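You operate a simulated robot arm through the tools that you are given. There is no shell and no other tool.

Carry out the task below with a simulated robot arm. There is one attempt and no reset: what you move stays moved.

Task
Set the machine for the blue wide strap and strap the carton.
Fine: Width knob on WIDE and heat on 4 first; then press the feed button once to thread. Start only once the lamp is green. Carry the strap clip over the carton into the brass slot, let go, press start, then put the clip back in the grey rest. One tight, sound strap. The machine stays on, at rest. Keep hands and goods off strap, slot and clip while it draws. Crush, scorch, knock over or drop nothing.

The check looks at the end state, three seconds after you hand in, the way a careful person would. Anything else that was tipped, shoved, dropped, spilled or broken makes it a failure.

Robot
A 7-joint arm with a two-finger parallel gripper, fixed in place. Base frame: the origin is at the foot of the arm, x ahead of it, y to its left, z up; the work surface is at about z = 700. Units: mm, degrees, N and s.
With the tool pointing down near the work surface it reaches from about 240 to 700 mm from the base axis. Its first joint turns from -166.0 to 166.0 degrees. Payload 1.57 kg.
The tool frame sits at the grasp point between the pads (the TCP): z along the fingers, y along the line on which they close. The tips reach 30 mm beyond it. The gripper opens to 80 mm. The fingers are 17 mm wide and 12 mm thick; the gripper's body (40 by 82 mm) begins 80 mm behind the TCP.
Orientation is told as [roll, pitch, yaw] about the base's x, y, z axes, in that order, counted from this pose: with the fingers straight down and closing along the base's y, the tool's x points along the base's -x, its y along +y and its z along -z.

Tools
- The arm moves only by the tool servo_tool. Its argument "moves" is a list of rows, each an object of numbers (a shift or turn left out is 0, a gripper value left out holds the last): "jaw": the opening, from 0 (shut) to 1 (fully open); "tx", "ty", "tz": the shift along the tool's x, y, z in mm; "rx", "ry", "rz": the turn, a rotation vector about the tool's x, y, z in degrees. In form: [{"jaw": .., "tx": .., "ty": .., "tz": .., "rx": .., "ry": .., "rz": ..}, ...]. A call has 1 to 20 rows; each row is the pose to reach, as a shift and turn from the pose commanded when the call began, along the tool's axes at that moment. Rows are played at 5 a second. More than 50 mm and 8.6 degrees between two rows, or a gripper value outside its range, and nothing of the call is played. Where a pose cannot be reached the arm comes as near as it can. A force on the tool above 40 N (or 10 N above the force at the start of the call, whichever is more), or a blocked arm, ends the call early, and 0.2 s more pass. The fingers move at their own pace (about 72 mm/s each) and stop on an object; they squeeze with about 22 N. The grip force told is the motor's: it shows also when the fingers shut on nothing. Time passes only in rows, and 0.2 s behind the last, so rows that repeat a pose let the fingers close. The reply holds the time, the measured pose of the TCP, the force on the tool along the base axes, the opening and the grip force, in the units named above and with some noise, with the torque about the TCP (base axes, N m) and any sound that the robot's microphone picked up, and new pictures: "pictures" is both (left out), scene, wrist or none.
- Cameras (640 x 400 px; columns grow to the right, rows downward): "scene" is fixed at [221.3, 651.3, 1405.5]; the picture's right is [-1.00, -0.09, 0.00], its down [-0.04, 0.48, -0.88] and it looks along [0.08, -0.87, -0.48] (base axes); focal length 342 px, centre (320, 200). "wrist" rides on the gripper at [72, -7, -122] in the tool frame; the picture's right is [0.09, 1.00, 0.00], its down [-0.84, 0.08, -0.54] and it looks along [-0.54, 0.05, 0.84] (tool axes); focal length 238 px, centre (320, 200). There is no depth. A picture from a camera that has moved, and an enlarged one, comes with that camera's place and axes in the base frame and with its lens.
- slide_trunk(by): slides the trunk up (or, below 0, down) by that many mm; the arm rides with it, the base frame stays. It gives what a move gives, with no picture.
- zoom(camera, box): a new picture of the part [left, top, right, bottom] of that camera's present view, enlarged. The clock stands still meanwhile.
- job_done(): hands the job in; it is judged then, once.

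Nothing tells you positions but the pictures and the camera data. Unless the task says otherwise, let go and move clear before handing in.

The tools are called after "Request:" as a command line: name --argument value ..., lists and objects as JSON in quotes. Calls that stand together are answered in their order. servo_tool: Moves the arm, as the interface text tells. Its arguments: {"type":"object","properties":{"moves":{"type":"array","items":{"type":"object","properties":{"jaw":{"type":"number"},"tx":{"type":"number"},"ty":{"type":"number"},"tz":{"type":"number"},"rx":{"type":"number"},"ry":{"type":"number"},"rz":{"type":"number"}}}},"pictures":{"type":"string","enum":["both","scene","wrist","none"]}},"required":["moves"]} The other tools are called the same way: slide_trunk (by) slides the trunk up or down; zoom (camera, box) takes an enlarged picture of a part of a camera's view; job_done () hands the job in.

At the start:

```text
time: 0.0
position: [393.3, -391.2, 1078.2]
tool_rot: [0.0, 0.0, 0.0]
contact_force: [0.5, 0.0, -0.3]
ft_torque: [0.0, -0.01, -0.01]
gripper_width: 80.0
gripper_force: 0.0
trunk travel left (down, up): [-325.0, 155.0]
```

scene: 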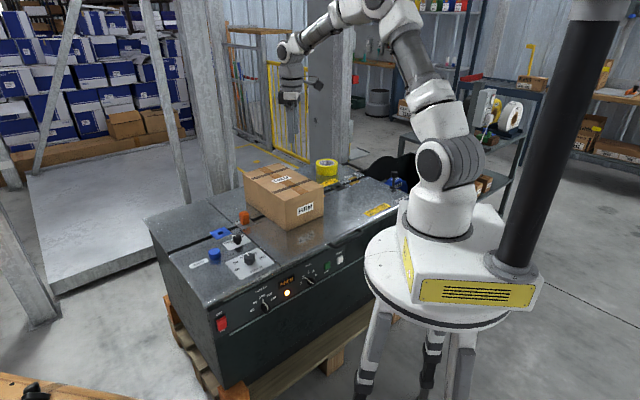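
wrist: 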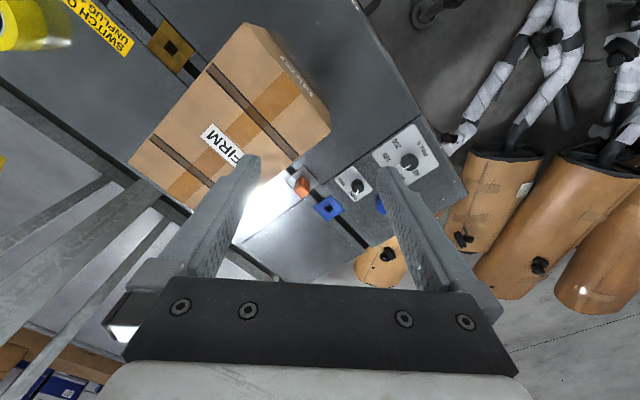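

I see a strapping machine with a carton on top, a control panel on its front face and knobs on top. I'll enlarge the views first to identify every control before moving.

Request:
zoom --camera "scene" --box '[140, 200, 300, 300]'

Request:
zoom --camera "scene" --box '[200, 240, 360, 340]'

Request:
zoom --camera "scene" --box '[220, 140, 420, 265]'

Request:
zoom --camera "wrist" --box '[270, 110, 470, 235]'

Request:
zoom --camera "wrist" --box '[60, 0, 380, 200]'

```text
4.00 times, centred on (220, 250) of scene
camera zoom: at [221.3, 651.3, 1405.5], right [-1.0, -0.09, 0.0], down [-0.04, 0.48, -0.88], along [0.08, -0.87, -0.48], focal length 1366 px, centre (720, 0)
```

zoom: 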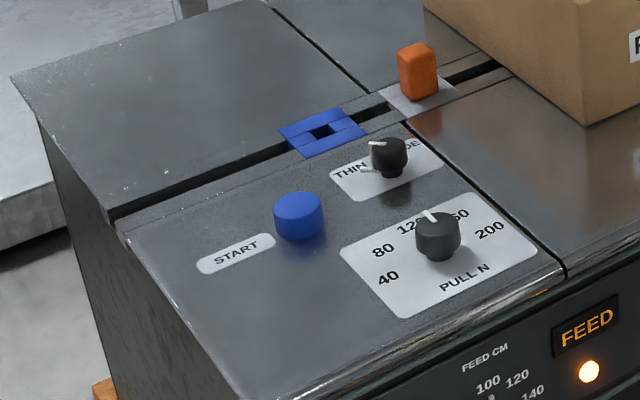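

```text
4.00 times, centred on (280, 290) of scene
camera zoom: at [221.3, 651.3, 1405.5], right [-1.0, -0.09, 0.0], down [-0.04, 0.48, -0.88], along [0.08, -0.87, -0.48], focal length 1366 px, centre (480, -160)
```

zoom: 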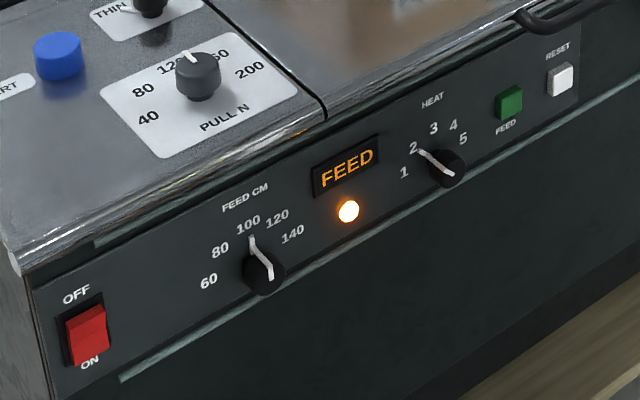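

```text
3.20 times, centred on (320, 202) of scene
camera zoom: at [221.3, 651.3, 1405.5], right [-1.0, -0.09, 0.0], down [-0.04, 0.48, -0.88], along [0.08, -0.87, -0.48], focal length 1093 px, centre (320, 192)
```

zoom: 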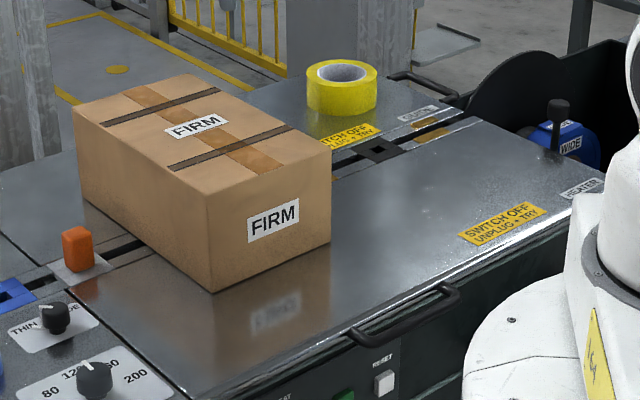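

```text
3.20 times, centred on (370, 172) of wrist
camera zoom: at [321.7, -398.6, 1200.3], right [-0.09, 1.0, 0.0], down [0.84, 0.08, 0.54], along [0.54, 0.05, -0.84], focal length 763 px, centre (160, 288)
```

zoom: 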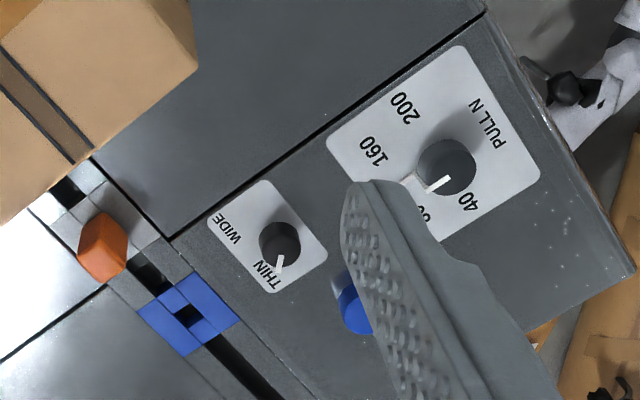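

```text
2.00 times, centred on (220, 100) of wrist
camera zoom: at [321.7, -398.6, 1200.3], right [-0.09, 1.0, 0.0], down [0.84, 0.08, 0.54], along [0.54, 0.05, -0.84], focal length 477 px, centre (520, 400)
```

zoom: 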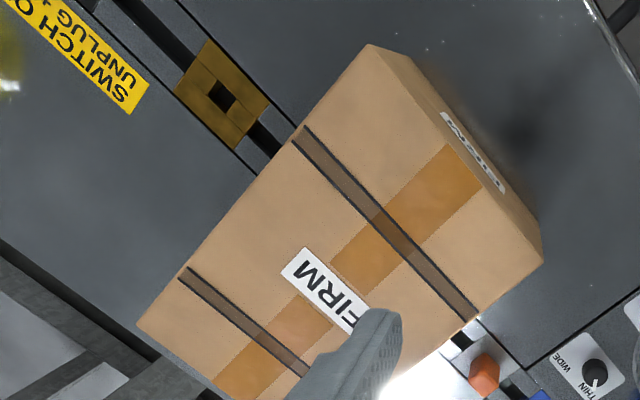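

The machine top is about z = 700 and is turned roughly 45° to the base frame. The WIDTH knob is on THIN and HEAT is on 2. The orange clip is in its grey rest near (620,-330), and the brass slot is beyond the carton. I'll move the wrist camera closer to measure the top controls.

Request:
servo_tool --moves '[{"tx": 15, "ty": 20, "tz": 20}, {"tx": 30, "ty": 40, "tz": 40}, {"tx": 45, "ty": 60, "tz": 60}, {"tx": 60, "ty": 80, "tz": 80}, {"tx": 60, "ty": 100, "tz": 100}]'

```text
time: 1.2
position: [333.7, -292.5, 976.9]
tool_rot: [0.1, -0.1, 0.1]
contact_force: [0.4, 0.5, -0.5]
ft_torque: [0.0, -0.05, 0.04]
gripper_width: 80.1
gripper_force: 0.1
trunk travel left (down, up): [-325.0, 155.0]
camera wrist: at [261.3, -298.7, 1098.6], right [-0.09, 1.0, 0.0], down [0.84, 0.08, 0.54], along [0.54, 0.05, -0.84], focal length 238 px, centre (320, 200)
```

scene: 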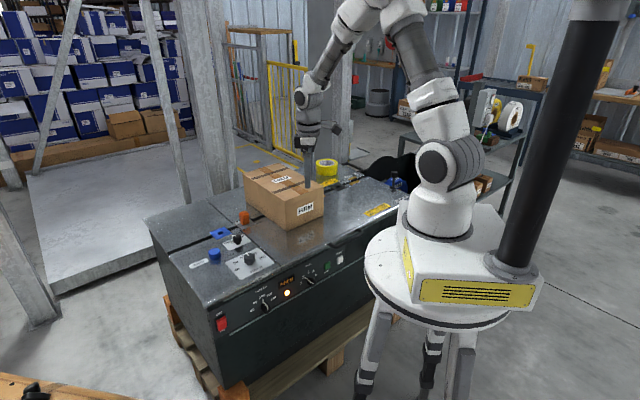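
wrist: 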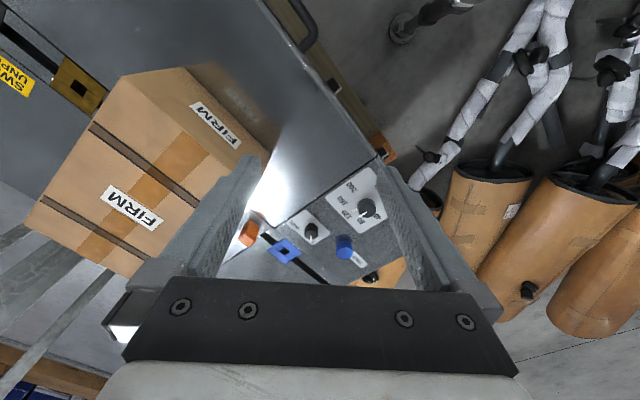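

Request:
zoom --camera "wrist" --box '[230, 160, 390, 290]'

Request:
zoom --camera "wrist" --box '[0, 40, 260, 240]'

Request:
zoom --camera "wrist" --box '[300, 150, 400, 230]'

Request:
zoom --camera "scene" --box '[300, 140, 440, 230]'

```text
3.08 times, centred on (310, 225) of wrist
camera zoom: at [261.3, -298.7, 1098.6], right [-0.09, 1.0, 0.0], down [0.84, 0.08, 0.54], along [0.54, 0.05, -0.84], focal length 733 px, centre (351, 123)
```

zoom: 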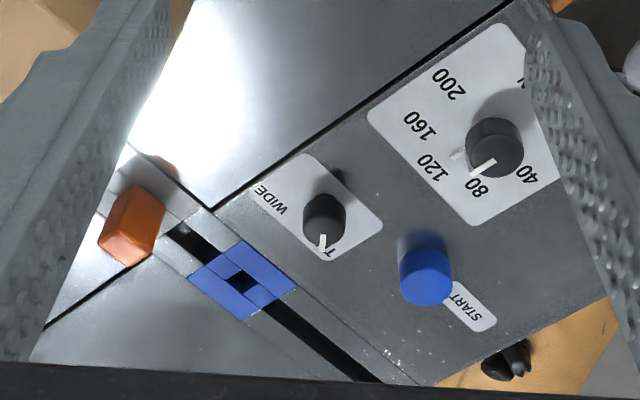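

```text
2.00 times, centred on (130, 140) of wrist
camera zoom: at [261.3, -298.7, 1098.6], right [-0.09, 1.0, 0.0], down [0.84, 0.08, 0.54], along [0.54, 0.05, -0.84], focal length 477 px, centre (700, 320)
```

zoom: 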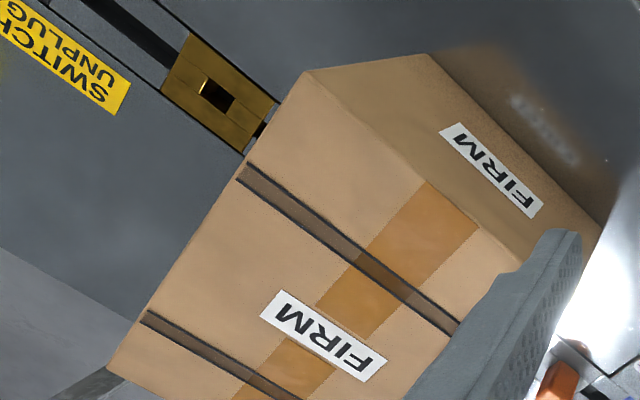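

```text
5.00 times, centred on (350, 190) of wrist
camera zoom: at [261.3, -298.7, 1098.6], right [-0.09, 1.0, 0.0], down [0.84, 0.08, 0.54], along [0.54, 0.05, -0.84], focal length 1192 px, centre (170, 250)
```

zoom: 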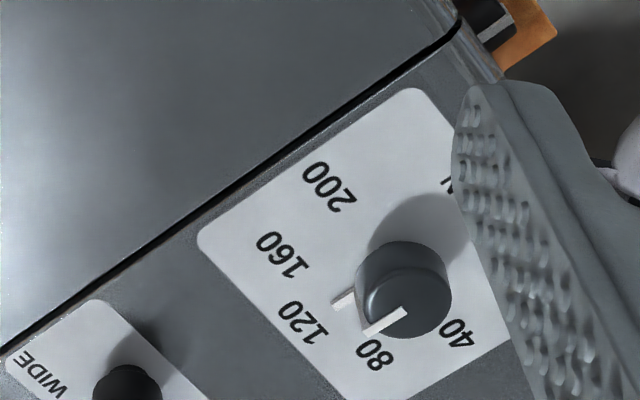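

```text
4.44 times, centred on (370, 185) of scene
camera zoom: at [221.3, 651.3, 1405.5], right [-1.0, -0.09, 0.0], down [-0.04, 0.48, -0.88], along [0.08, -0.87, -0.48], focal length 1518 px, centre (98, 267)
```

zoom: 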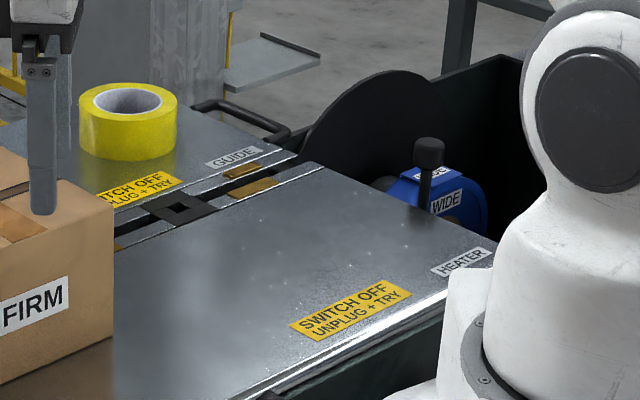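

The top controls are clear: WIDTH is on THIN, with WIDE about 90° clockwise from it, and PULL is on 120, which I'll leave. The WIDTH knob is near (590,-287). I'll move over it and line up with the wrist camera.

Request:
servo_tool --moves '[{"tx": -40}, {"tx": -80, "tz": 10}, {"tx": -120, "tz": 20}, {"tx": -160, "ty": 2, "tz": 35}, {"tx": -200, "ty": 3, "tz": 55}, {"tx": -235, "ty": 5, "tz": 75}, {"tx": -256, "ty": 5, "tz": 100}, {"tx": -256, "ty": 5, "tz": 127}, {"tx": -256, "ty": 5, "tz": 127}]'

```text
time: 3.2
position: [590.3, -286.7, 853.9]
tool_rot: [0.0, 0.0, 0.0]
contact_force: [0.1, 0.2, 0.3]
ft_torque: [-0.02, 0.04, 0.01]
gripper_width: 80.0
gripper_force: 0.1
trunk travel left (down, up): [-325.0, 155.0]
camera wrist: at [518.7, -293.7, 974.4], right [-0.09, 1.0, 0.0], down [0.84, 0.08, 0.54], along [0.54, 0.05, -0.84], focal length 238 px, centre (320, 200)
```

scene: 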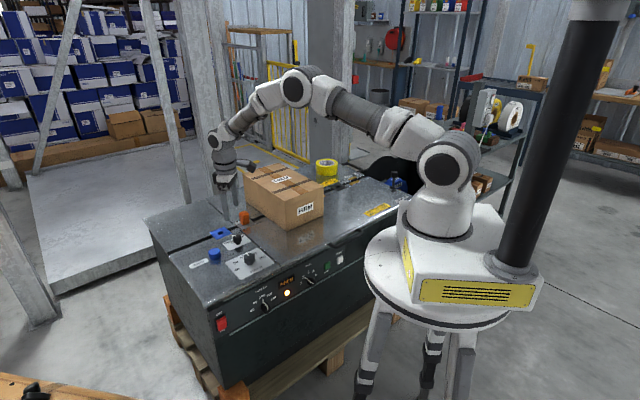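
wrist: 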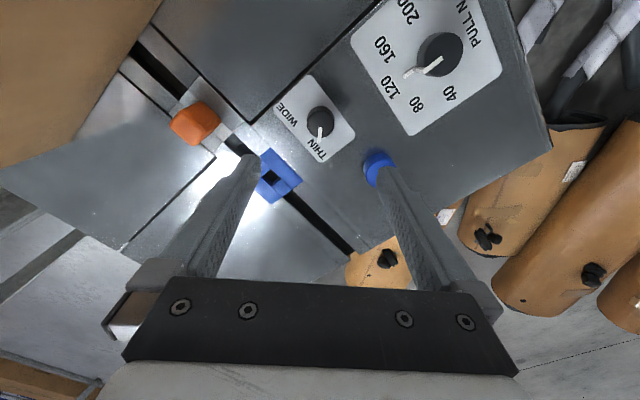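

Request:
zoom --camera "wrist" --box '[260, 70, 380, 170]'

```text
4.00 times, centred on (320, 120) of wrist
camera zoom: at [518.7, -293.7, 974.4], right [-0.09, 1.0, 0.0], down [0.84, 0.08, 0.54], along [0.54, 0.05, -0.84], focal length 953 px, centre (320, 520)
```

zoom: 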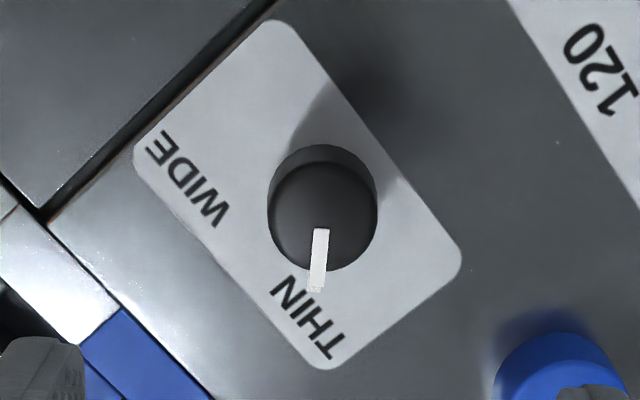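

The knob is at about (587.5,-286.8), 28 mm across and 18 mm high. I'll turn the tool back 45° and descend so I can turn the knob 90° clockwise to WIDE.

Request:
servo_tool --moves '[{"tx": 2.8, "rz": -7.5, "jaw": 0.65}, {"tx": 2.8, "rz": -15}, {"tx": 2.8, "rz": -22.5}, {"tx": 2.8, "rz": -30, "tz": 20}, {"tx": 2.8, "rz": -37.5, "tz": 40}, {"tx": 2.8, "rz": -45, "tz": 60}, {"tx": 2.8, "rz": -45, "tz": 80}, {"tx": 2.8, "rz": -45, "tz": 95}, {"tx": 2.8, "rz": -45, "tz": 95}]'

```text
time: 5.2
position: [587.6, -285.6, 755.7]
tool_rot: [0.1, 0.1, 45.0]
contact_force: [0.1, 0.9, 0.1]
ft_torque: [-0.02, 0.0, 0.01]
gripper_width: 52.2
gripper_force: 0.0
trunk travel left (down, up): [-325.0, 155.0]
camera wrist: at [541.3, -342.0, 877.1], right [-0.77, 0.64, 0.0], down [0.54, 0.65, 0.54], along [0.35, 0.42, -0.84], focal length 238 px, centre (320, 200)
```

scene: 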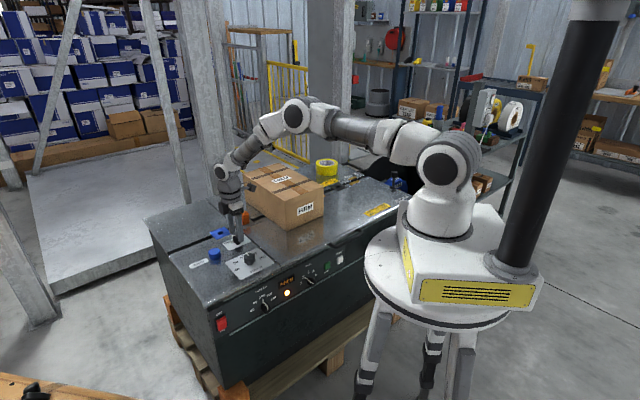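
wrist: 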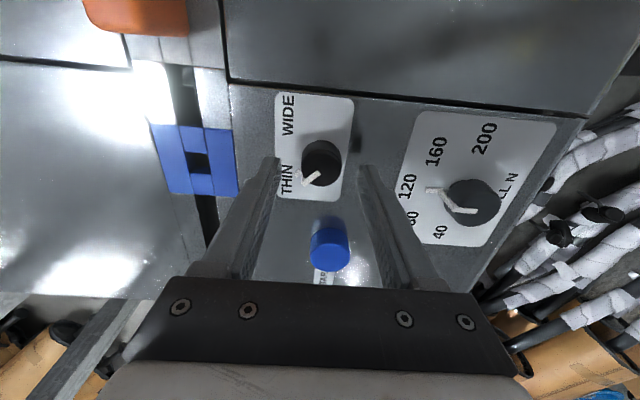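

Alignment is good. Descending to the knob and closing gently on it.

Request:
servo_tool --moves '[{"tz": 10}, {"tz": 18}, {"tz": 22.5}, {"tz": 22.5}, {"tz": 22.5, "jaw": 0.25}, {"tz": 22.5, "jaw": 0.25}, {"tz": 22.5, "jaw": 0.25}]'

```text
time: 6.8
position: [586.2, -286.8, 734.3]
tool_rot: [0.0, 0.0, 45.0]
contact_force: [-4.5, 4.1, 0.7]
ft_torque: [-0.28, -0.24, -0.05]
gripper_width: 29.6
gripper_force: 38.6
trunk travel left (down, up): [-325.0, 155.0]
camera wrist: at [540.5, -341.7, 856.2], right [-0.77, 0.64, 0.0], down [0.54, 0.65, 0.54], along [0.35, 0.42, -0.84], focal length 238 px, centre (320, 200)
```

scene: 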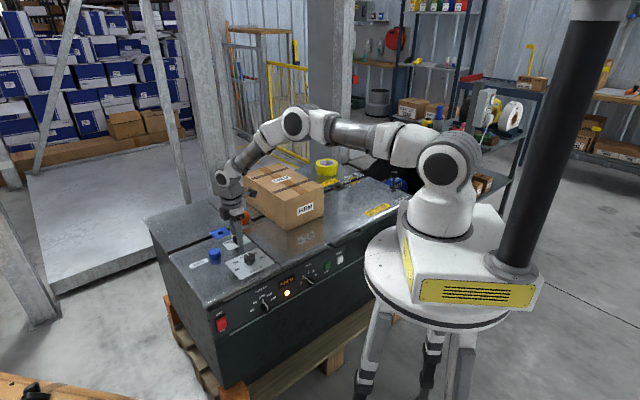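
wrist: 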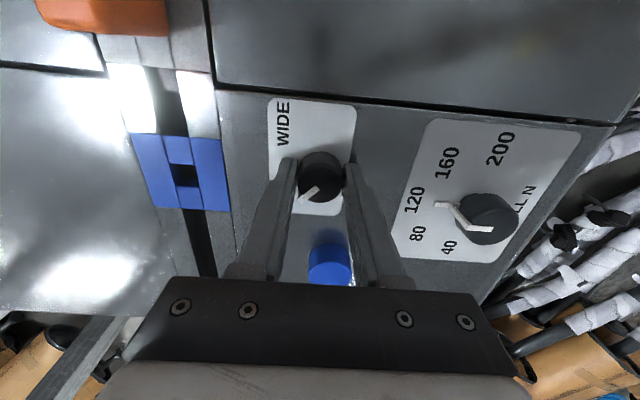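

Request:
servo_tool --moves '[{"ty": 0.8}, {"ty": 0.8, "rz": 7.5}, {"ty": 0.8, "rz": 15}, {"ty": 0.8, "rz": 22.5}, {"ty": 0.8, "rz": 30}, {"ty": 0.8, "rz": 37.5}, {"ty": 0.8, "rz": 45}]'

```text
time: 8.4
position: [587.3, -286.5, 733.4]
tool_rot: [0.0, -0.1, -0.1]
contact_force: [1.5, 1.2, 0.5]
ft_torque: [0.43, 0.29, -0.01]
gripper_width: 29.4
gripper_force: 38.7
trunk travel left (down, up): [-325.0, 155.0]
camera wrist: at [514.8, -293.4, 856.2], right [-0.09, 1.0, 0.0], down [0.84, 0.08, 0.54], along [0.54, 0.05, -0.84], focal length 238 px, centre (320, 200)
```

scene: 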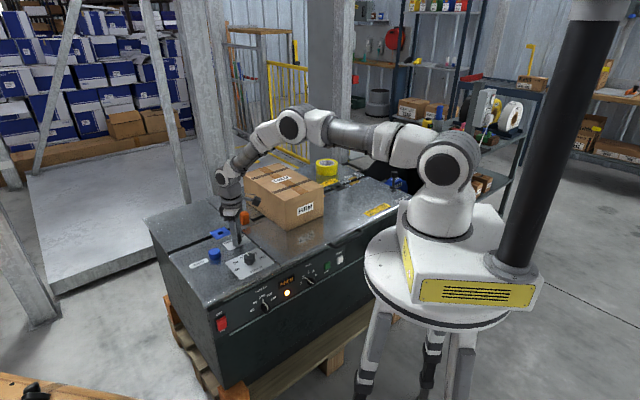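
wrist: 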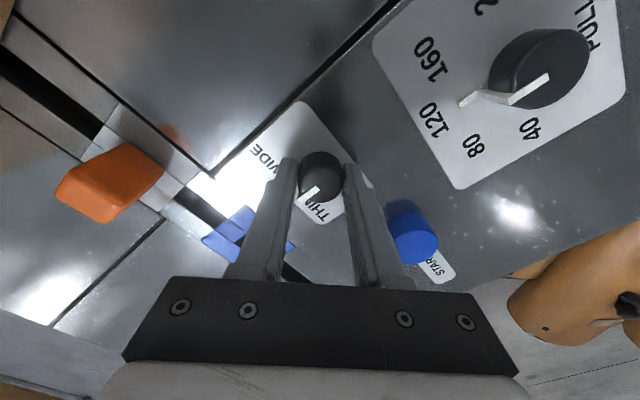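

The knob turns with the gripper. Continuing the second 45°.

Request:
servo_tool --moves '[{"rz": 7.5}, {"rz": 15}, {"rz": 22.5}, {"rz": 30}, {"rz": 37.5}, {"rz": 45}, {"rz": 45}]'

```text
time: 10.0
position: [587.4, -287.0, 734.6]
tool_rot: [0.1, -0.1, -45.1]
contact_force: [2.2, -5.0, 0.9]
ft_torque: [0.25, -0.38, 0.03]
gripper_width: 29.6
gripper_force: 39.3
trunk travel left (down, up): [-325.0, 155.0]
camera wrist: at [530.9, -241.3, 856.1], right [0.64, 0.77, 0.0], down [0.65, -0.54, 0.54], along [0.42, -0.35, -0.84], focal length 238 px, centre (320, 200)
```

scene: 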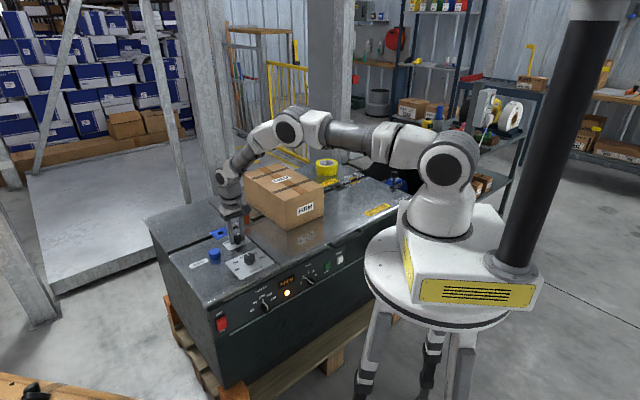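
wrist: 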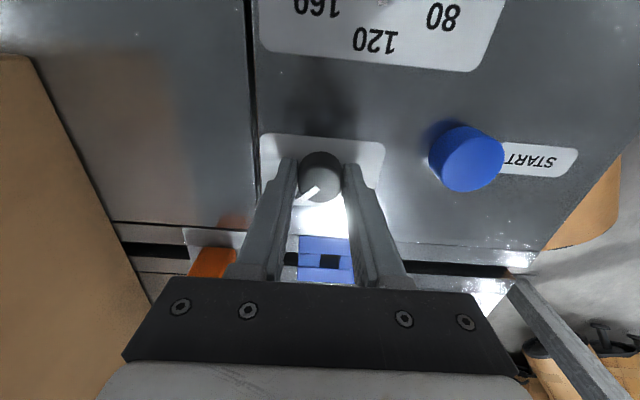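

Release and rise to check the pointer.

Request:
servo_tool --moves '[{"jaw": 0.6}, {"jaw": 0.6}, {"jaw": 0.6}, {"tz": -25}, {"tz": -60}, {"tz": -100}, {"tz": -120}]'

Request:
zoom --camera "wrist" --box '[240, 70, 400, 170]'

```text
time: 11.6
position: [587.1, -284.0, 853.7]
tool_rot: [0.0, 0.0, -45.0]
contact_force: [0.1, -0.2, 0.3]
ft_torque: [-0.01, 0.01, 0.02]
gripper_width: 48.3
gripper_force: 0.1
trunk travel left (down, up): [-325.0, 155.0]
camera wrist: at [530.3, -239.0, 976.0], right [0.64, 0.77, 0.0], down [0.65, -0.54, 0.54], along [0.42, -0.35, -0.84], focal length 238 px, centre (320, 200)
```

scene: 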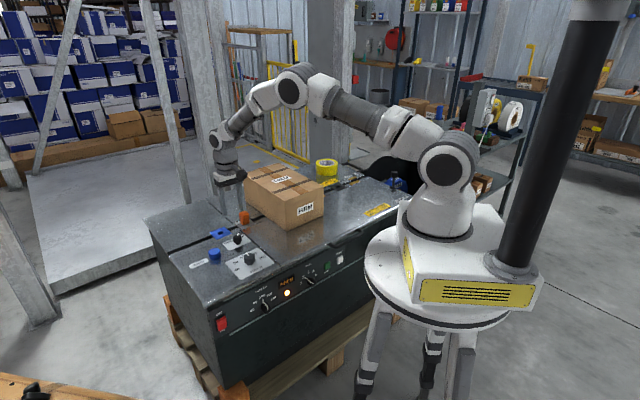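
wrist: 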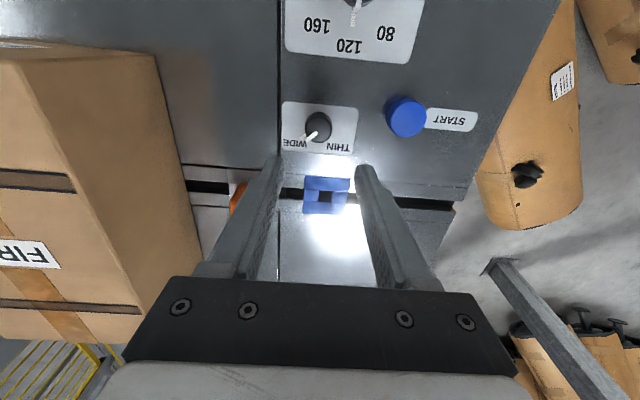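

```text
4.00 times, centred on (320, 120) of wrist
camera zoom: at [530.3, -239.0, 976.0], right [0.64, 0.77, 0.0], down [0.65, -0.54, 0.54], along [0.42, -0.35, -0.84], focal length 953 px, centre (320, 520)
```

zoom: 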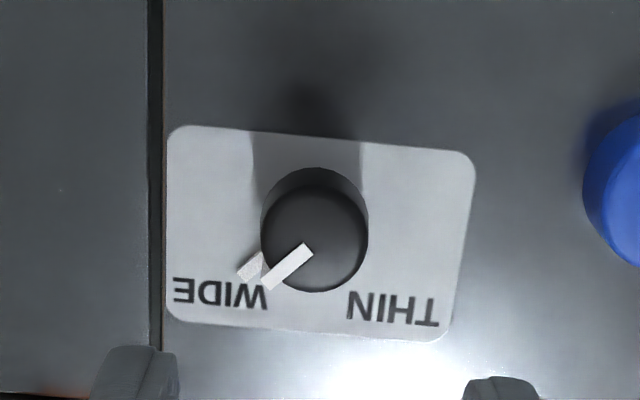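

The pointer is now on WIDE. Next is the front panel, so I'll back off to the robot side of the machine to look at the HEAT knob.

Request:
servo_tool --moves '[{"tx": 37, "ty": -13, "tz": -6, "jaw": 0.8}, {"tx": 74, "ty": -27, "tz": -12}, {"tx": 111, "ty": -40, "tz": -18}, {"tx": 148, "ty": -54, "tz": -24}, {"tx": 185, "ty": -67, "tz": -30}, {"tx": 222, "ty": -81, "tz": -36}, {"tx": 260, "ty": -94, "tz": -40}, {"tx": 297, "ty": -108, "tz": -46}, {"tx": 297, "ty": -108, "tz": -46}]'

```text
time: 13.6
position: [300.8, -152.1, 900.0]
tool_rot: [0.1, 0.0, -45.0]
contact_force: [-1.8, -0.5, -0.4]
ft_torque: [0.0, -0.02, -0.03]
gripper_width: 64.1
gripper_force: 0.0
trunk travel left (down, up): [-325.0, 155.0]
camera wrist: at [244.4, -105.3, 1022.1], right [0.64, 0.77, 0.0], down [0.65, -0.54, 0.54], along [0.42, -0.35, -0.84], focal length 238 px, centre (320, 200)
```

scene: 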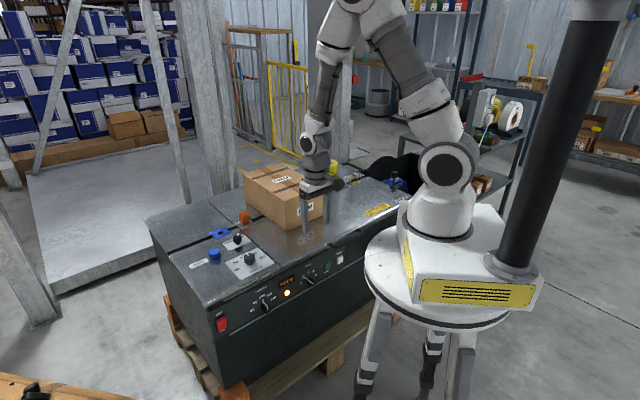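
wrist: 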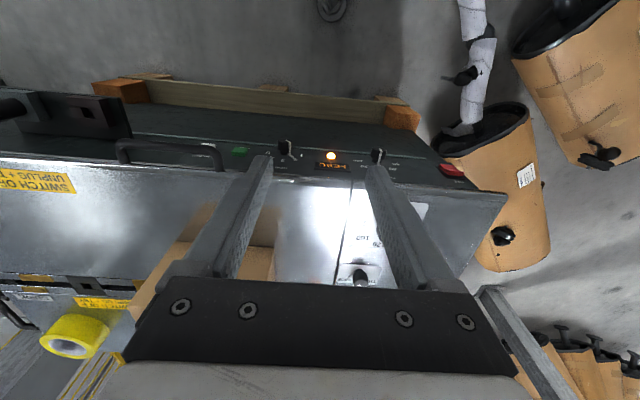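

I'll tilt the tool toward the panel in small steps to see the front controls and test how well the arm reaches there.

Request:
servo_tool --moves '[{"ry": -7.5}, {"ry": -15, "tz": 10}, {"ry": -22.5, "tz": 30}, {"ry": -30, "tz": 50}, {"ry": -37.5, "tz": 75}, {"ry": -45, "tz": 100}, {"ry": -45, "tz": 100}]'

```text
time: 15.2
position: [310.0, -154.0, 791.1]
tool_rot: [-0.1, -45.0, -45.0]
contact_force: [-0.3, 0.2, 0.6]
ft_torque: [0.02, -0.02, 0.03]
gripper_width: 64.0
gripper_force: 0.1
out of reach, approached as far as the arm can: row 3, 4, 5, 6, 7
trunk travel left (down, up): [-325.0, 155.0]
camera wrist: at [207.5, -61.9, 825.7], right [0.66, 0.75, -0.07], down [0.2, -0.09, 0.98], along [0.73, -0.66, -0.21], focal length 238 px, centre (320, 200)
```

scene: 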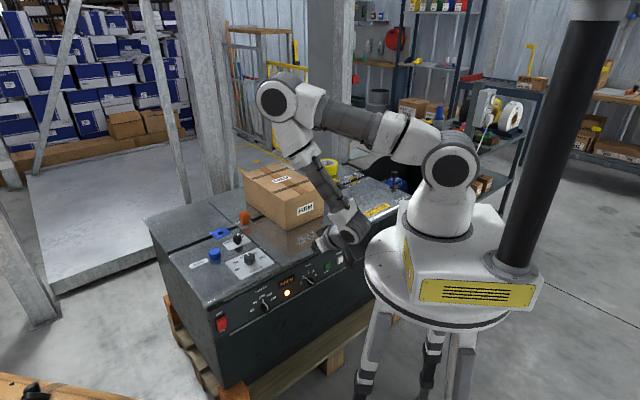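
wrist: 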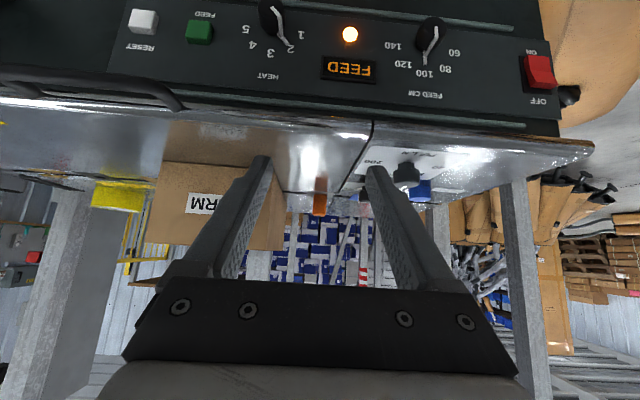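

Request:
zoom --camera "wrist" --box '[180, 0, 380, 120]'

Request:
zoom --camera "wrist" --box '[0, 0, 320, 200]'

```text
3.20 times, centred on (280, 60) of wrist
camera zoom: at [207.5, -61.9, 825.7], right [0.66, 0.75, -0.07], down [0.2, -0.09, 0.98], along [0.73, -0.66, -0.21], focal length 763 px, centre (448, 648)
```

zoom: 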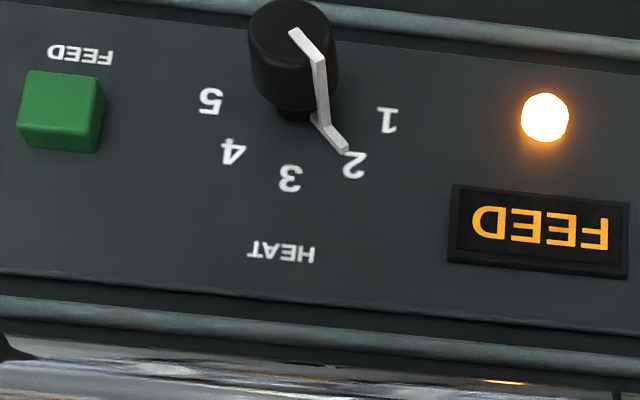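

```text
2.00 times, centred on (160, 100) of wrist
camera zoom: at [207.5, -61.9, 825.7], right [0.66, 0.75, -0.07], down [0.2, -0.09, 0.98], along [0.73, -0.66, -0.21], focal length 477 px, centre (640, 400)
```

zoom: 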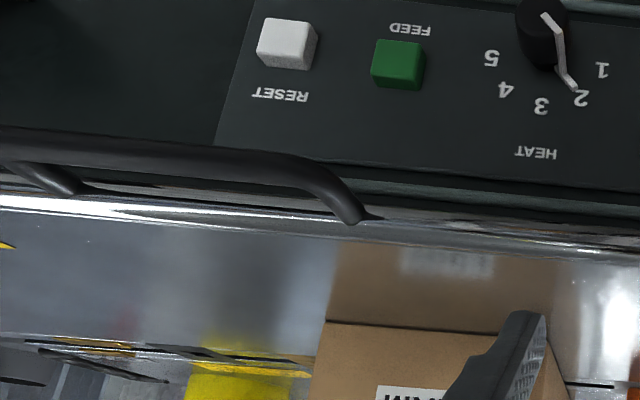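

I can see the panel upside-down: HEAT is at 2 with numbers at 45° spacing, so 4 is 90° clockwise. Before going lower I want to see how close the wrist is to the robot's own stand.

Request:
zoom --camera "scene" --box '[240, 60, 560, 260]'

Request:
zoom --camera "scene" --box '[300, 160, 560, 330]'

```text
2.00 times, centred on (400, 160) of scene
camera zoom: at [221.3, 651.3, 1405.5], right [-1.0, -0.09, 0.0], down [-0.04, 0.48, -0.88], along [0.08, -0.87, -0.48], focal length 683 px, centre (160, 280)
```

zoom: 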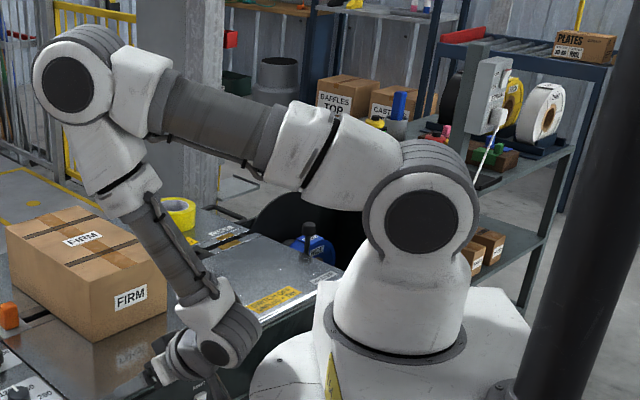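

```text
2.35 times, centred on (430, 245) of scene
camera zoom: at [221.3, 651.3, 1405.5], right [-1.0, -0.09, 0.0], down [-0.04, 0.48, -0.88], along [0.08, -0.87, -0.48], focal length 804 px, centre (61, 94)
```

zoom: 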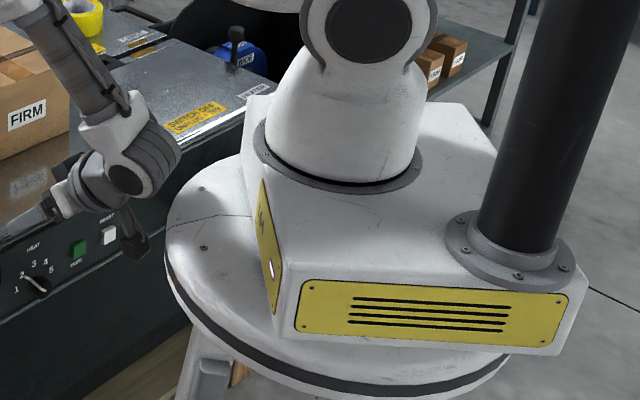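

The wrist centre sits about 207 mm up the tool axis, and the stand's round plate is near z≈870 with a radius of about 195. To stay well clear of it I'll use a smaller tilt (20°) and come down in front of the panel.

Request:
servo_tool --moves '[{"tx": -7, "tz": 7, "ty": -10, "ry": 7}, {"tx": -14, "tz": 14, "ty": -25, "ry": 14}, {"tx": -21, "tz": 21, "ty": -40, "ry": 20}, {"tx": -25, "tz": 25, "ty": -55, "ry": 25}, {"tx": -25, "tz": 25, "ty": -55, "ry": 25}]'

```text
time: 16.4
position: [296.0, -217.6, 791.7]
tool_rot: [-0.2, -20.0, -45.0]
contact_force: [-0.1, -0.3, 1.2]
ft_torque: [-0.03, 0.02, 0.0]
gripper_width: 64.0
gripper_force: 0.0
trunk travel left (down, up): [-325.0, 155.0]
camera wrist: at [214.0, -146.0, 881.4], right [0.64, 0.77, -0.03], down [0.48, -0.37, 0.8], along [0.6, -0.53, -0.61], focal length 238 px, centre (320, 200)
```

scene: 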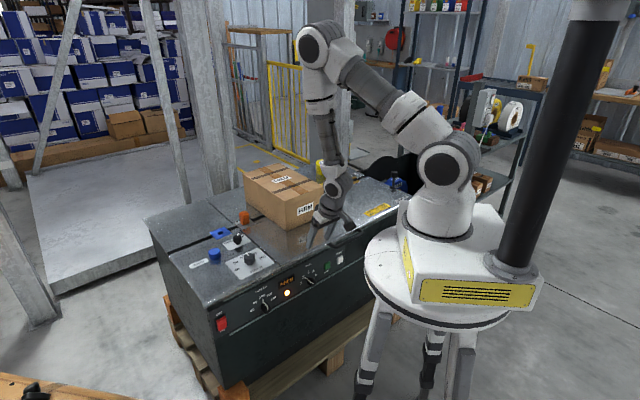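
wrist: 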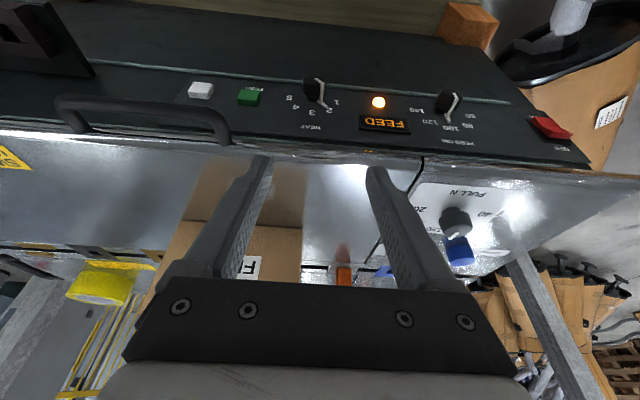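

Request:
zoom --camera "wrist" --box '[220, 60, 420, 160]'

```text
3.20 times, centred on (320, 110) of wrist
camera zoom: at [214.0, -146.0, 881.4], right [0.64, 0.77, -0.03], down [0.48, -0.37, 0.8], along [0.6, -0.53, -0.61], focal length 763 px, centre (320, 488)
```

zoom: 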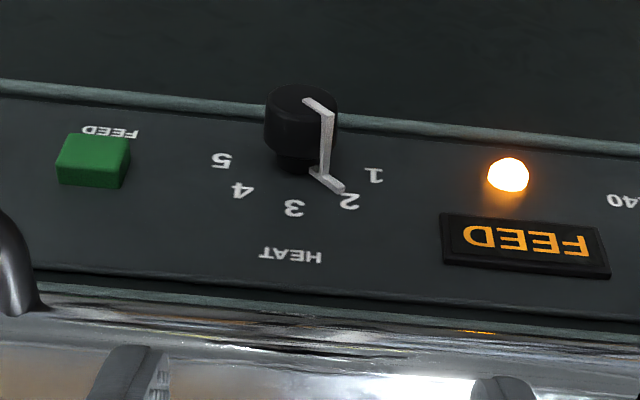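

The WIDE setting is done. Now I'll descend straight in front of the panel, which gives a pure-translation baseline to measure the heat knob accurately.

Request:
servo_tool --moves '[{"tx": 9.4, "tz": 25.9}, {"tx": 18.8, "tz": 51.7}, {"tx": 28.2, "tz": 77.6}, {"tx": 37.6, "tz": 103.4}, {"tx": 37.6, "tz": 103.4}]'

Request:
zoom --camera "wrist" --box '[220, 100, 420, 225]'

```text
time: 17.6
position: [291.2, -219.1, 681.2]
tool_rot: [0.0, -19.9, -45.1]
contact_force: [0.1, -0.6, 0.4]
ft_torque: [0.0, -0.03, 0.04]
gripper_width: 63.8
gripper_force: 0.3
trunk travel left (down, up): [-325.0, 155.0]
camera wrist: at [209.7, -145.6, 770.8], right [0.64, 0.77, -0.03], down [0.48, -0.37, 0.8], along [0.6, -0.53, -0.61], focal length 238 px, centre (320, 200)
```

scene: 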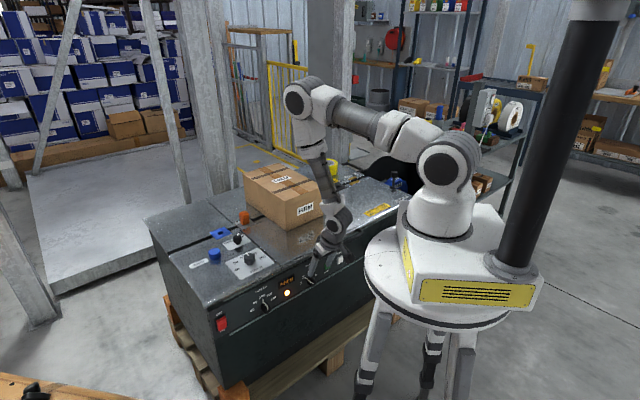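
wrist: 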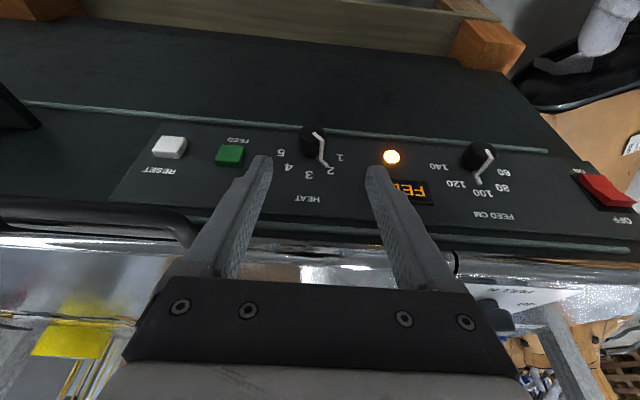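

```text
3.20 times, centred on (320, 162) of wrist
camera zoom: at [209.7, -145.6, 770.8], right [0.64, 0.77, -0.03], down [0.48, -0.37, 0.8], along [0.6, -0.53, -0.61], focal length 763 px, centre (320, 320)
```

zoom: 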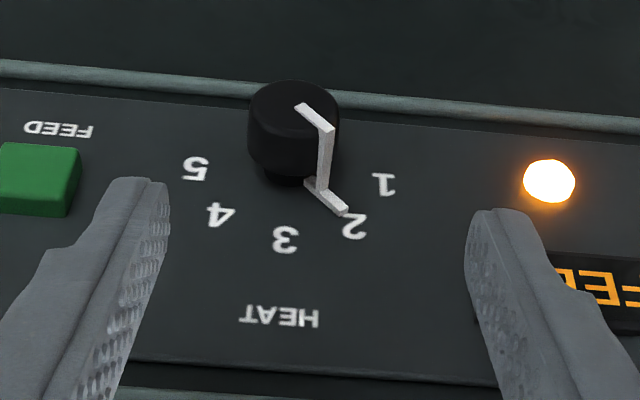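

Triangulating the label positions puts the panel at about n = -438 mm along the machine normal. The heat knob axis is at z ≈ 562, with about 30 mm diameter and 27 mm protrusion. I'll tilt to 45° at a standoff in front of the knob.

Request:
servo_tool --moves '[{"tx": 3, "ty": -2, "tz": 15, "ry": -6}, {"tx": 6, "ty": -4, "tz": 30, "ry": -12.5}, {"tx": 9, "ty": -5, "tz": 45, "ry": -19}, {"tx": 12, "ty": -7, "tz": 59.5, "ry": -25}, {"tx": 12, "ty": -7, "tz": 59.5, "ry": -25}]'

Request:
zoom --camera "wrist" --box '[220, 60, 420, 185]'

```text
time: 18.8
position: [314.9, -232.8, 629.1]
tool_rot: [1.7, -46.9, -46.0]
contact_force: [-0.8, -0.1, -0.1]
ft_torque: [0.03, -0.02, 0.02]
gripper_width: 64.2
gripper_force: 0.0
trunk travel left (down, up): [-325.0, 155.0]
camera wrist: at [211.7, -141.2, 659.9], right [0.66, 0.75, -0.05], down [0.16, -0.08, 0.98], along [0.74, -0.65, -0.18], focal length 238 px, centre (320, 200)
```

scene: 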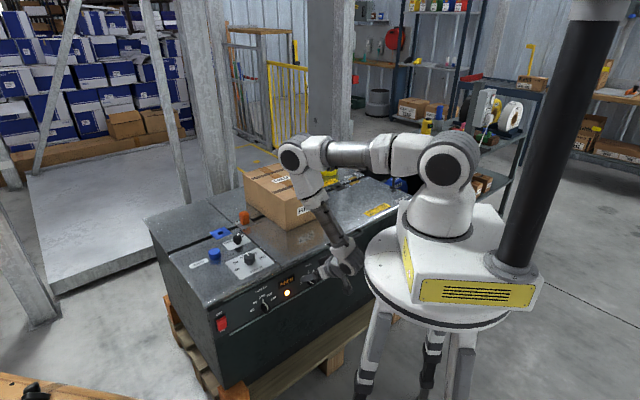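
wrist: 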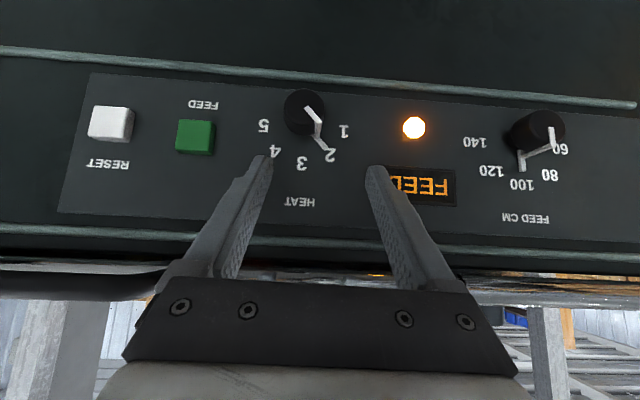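

```text
3.20 times, centred on (320, 122) of wrist
camera zoom: at [211.7, -141.2, 659.9], right [0.66, 0.75, -0.05], down [0.16, -0.08, 0.98], along [0.74, -0.65, -0.18], focal length 763 px, centre (320, 448)
```

zoom: 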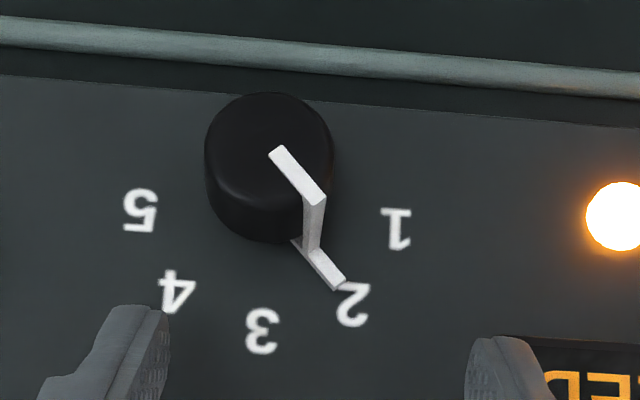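

Request:
servo_tool --moves '[{"tx": 0}, {"tx": 0}, {"tx": 0}]' --pictures "none"

```text
time: 19.6
position: [316.4, -233.7, 629.2]
tool_rot: [1.8, -46.9, -46.0]
contact_force: [-0.5, 0.2, 0.7]
ft_torque: [0.03, -0.02, 0.01]
gripper_width: 63.8
gripper_force: 0.1
trunk travel left (down, up): [-325.0, 155.0]
```

Request:
zoom --camera "scene" --box '[260, 110, 520, 310]'

Request:
zoom --camera "scene" --box '[290, 210, 410, 310]'

```text
2.00 times, centred on (390, 210) of scene
camera zoom: at [221.3, 651.3, 1405.5], right [-1.0, -0.09, 0.0], down [-0.04, 0.48, -0.88], along [0.08, -0.87, -0.48], focal length 683 px, centre (180, 180)
```

zoom: 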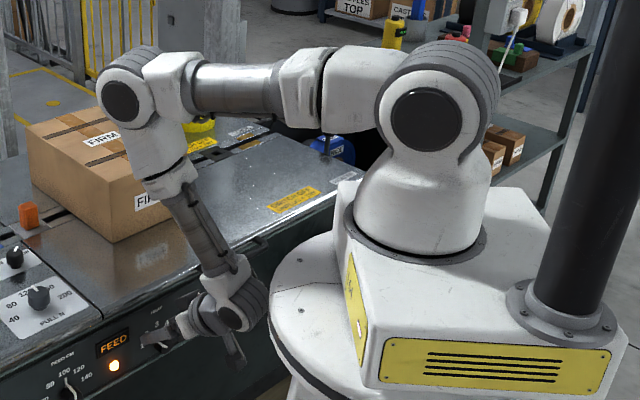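

```text
4.00 times, centred on (350, 260) of scene
camera zoom: at [221.3, 651.3, 1405.5], right [-1.0, -0.09, 0.0], down [-0.04, 0.48, -0.88], along [0.08, -0.87, -0.48], focal length 1366 px, centre (200, -40)
```

zoom: 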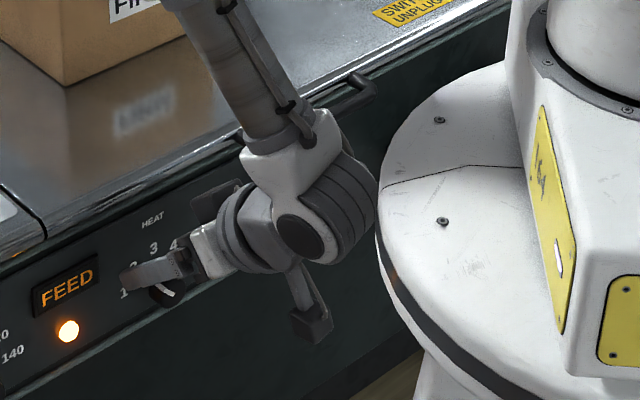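

The arm settled about 20 mm off its target without a flag. I'll make a small test move outward and down to see whether it tracks.

Request:
servo_tool --moves '[{"tx": 3.5, "ty": -2, "tz": 10}, {"tx": 7, "ty": -4, "tz": 21}, {"tx": 7, "ty": -4, "tz": 21}, {"tx": 7, "ty": -4, "tz": 21}]'

```text
time: 20.6
position: [312.1, -237.6, 605.6]
tool_rot: [1.6, -46.0, -46.0]
contact_force: [-0.2, 0.8, -0.2]
ft_torque: [0.01, -0.01, 0.03]
gripper_width: 63.8
gripper_force: 0.0
trunk travel left (down, up): [-325.0, 155.0]
camera wrist: at [210.3, -146.2, 638.1], right [0.66, 0.75, -0.05], down [0.18, -0.09, 0.98], along [0.73, -0.65, -0.19], focal length 238 px, centre (320, 200)
```

scene: 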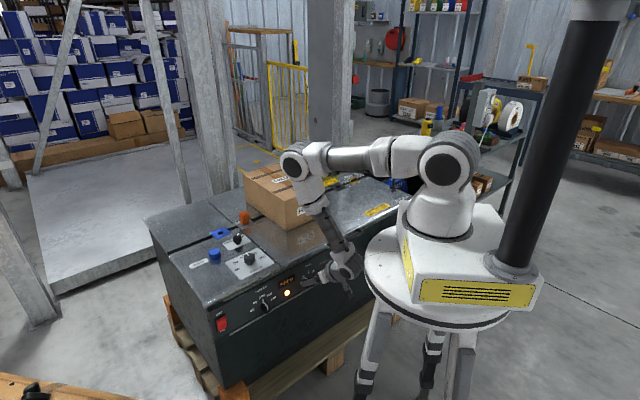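
wrist: 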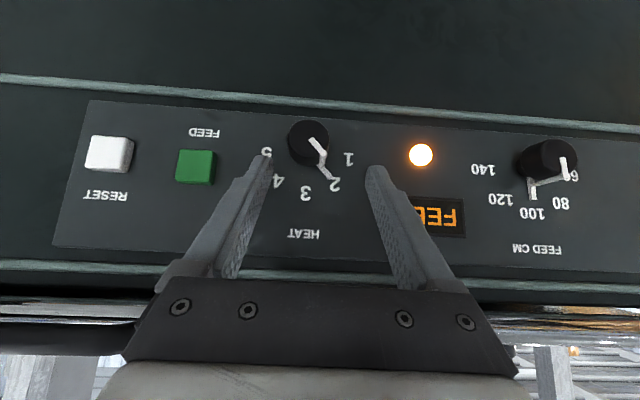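

Request:
servo_tool --moves '[{"tx": 5, "ty": 3, "tz": 3, "ry": 5}, {"tx": 10, "ty": 6.7, "tz": 6.4, "ry": 10}, {"tx": 10, "ty": 6.7, "tz": 6.4, "ry": 10}, {"tx": 10, "ty": 6.7, "tz": 6.4, "ry": 10}]'

```text
time: 21.6
position: [302.0, -233.0, 590.3]
tool_rot: [-0.1, -34.9, -45.0]
contact_force: [0.8, 0.1, 0.3]
ft_torque: [0.01, -0.02, -0.03]
gripper_width: 63.9
gripper_force: 0.0
trunk travel left (down, up): [-325.0, 155.0]
camera wrist: at [205.8, -146.4, 648.6], right [0.65, 0.76, -0.05], down [0.32, -0.21, 0.92], along [0.69, -0.62, -0.38], focal length 238 px, centre (320, 200)
```

scene: 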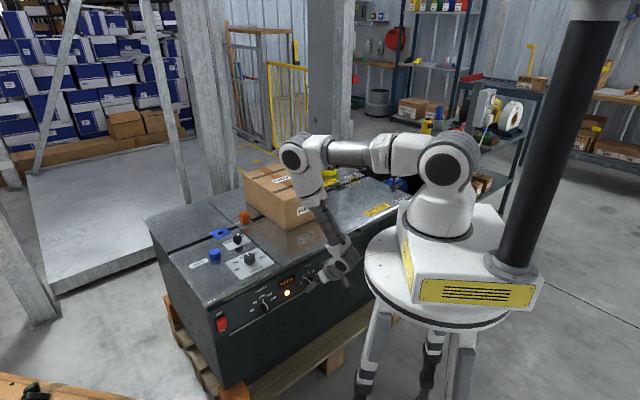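
wrist: 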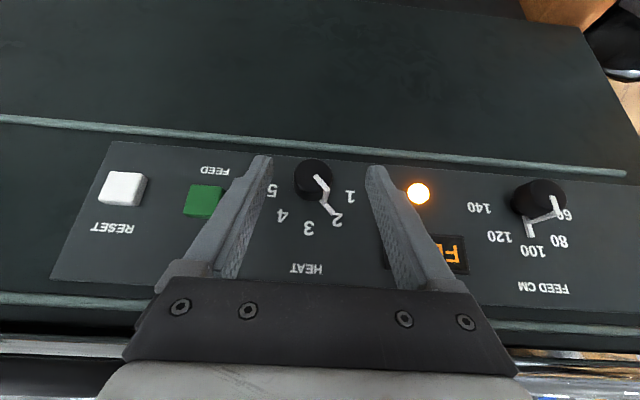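

Request:
zoom --camera "wrist" --box '[240, 130, 400, 250]'

```text
3.33 times, centred on (320, 190) of wrist
camera zoom: at [205.8, -146.4, 648.6], right [0.65, 0.76, -0.05], down [0.32, -0.21, 0.92], along [0.69, -0.62, -0.38], focal length 794 px, centre (320, 233)
```

zoom: 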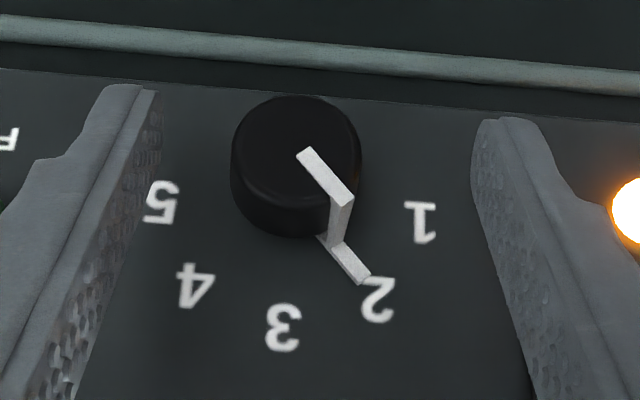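

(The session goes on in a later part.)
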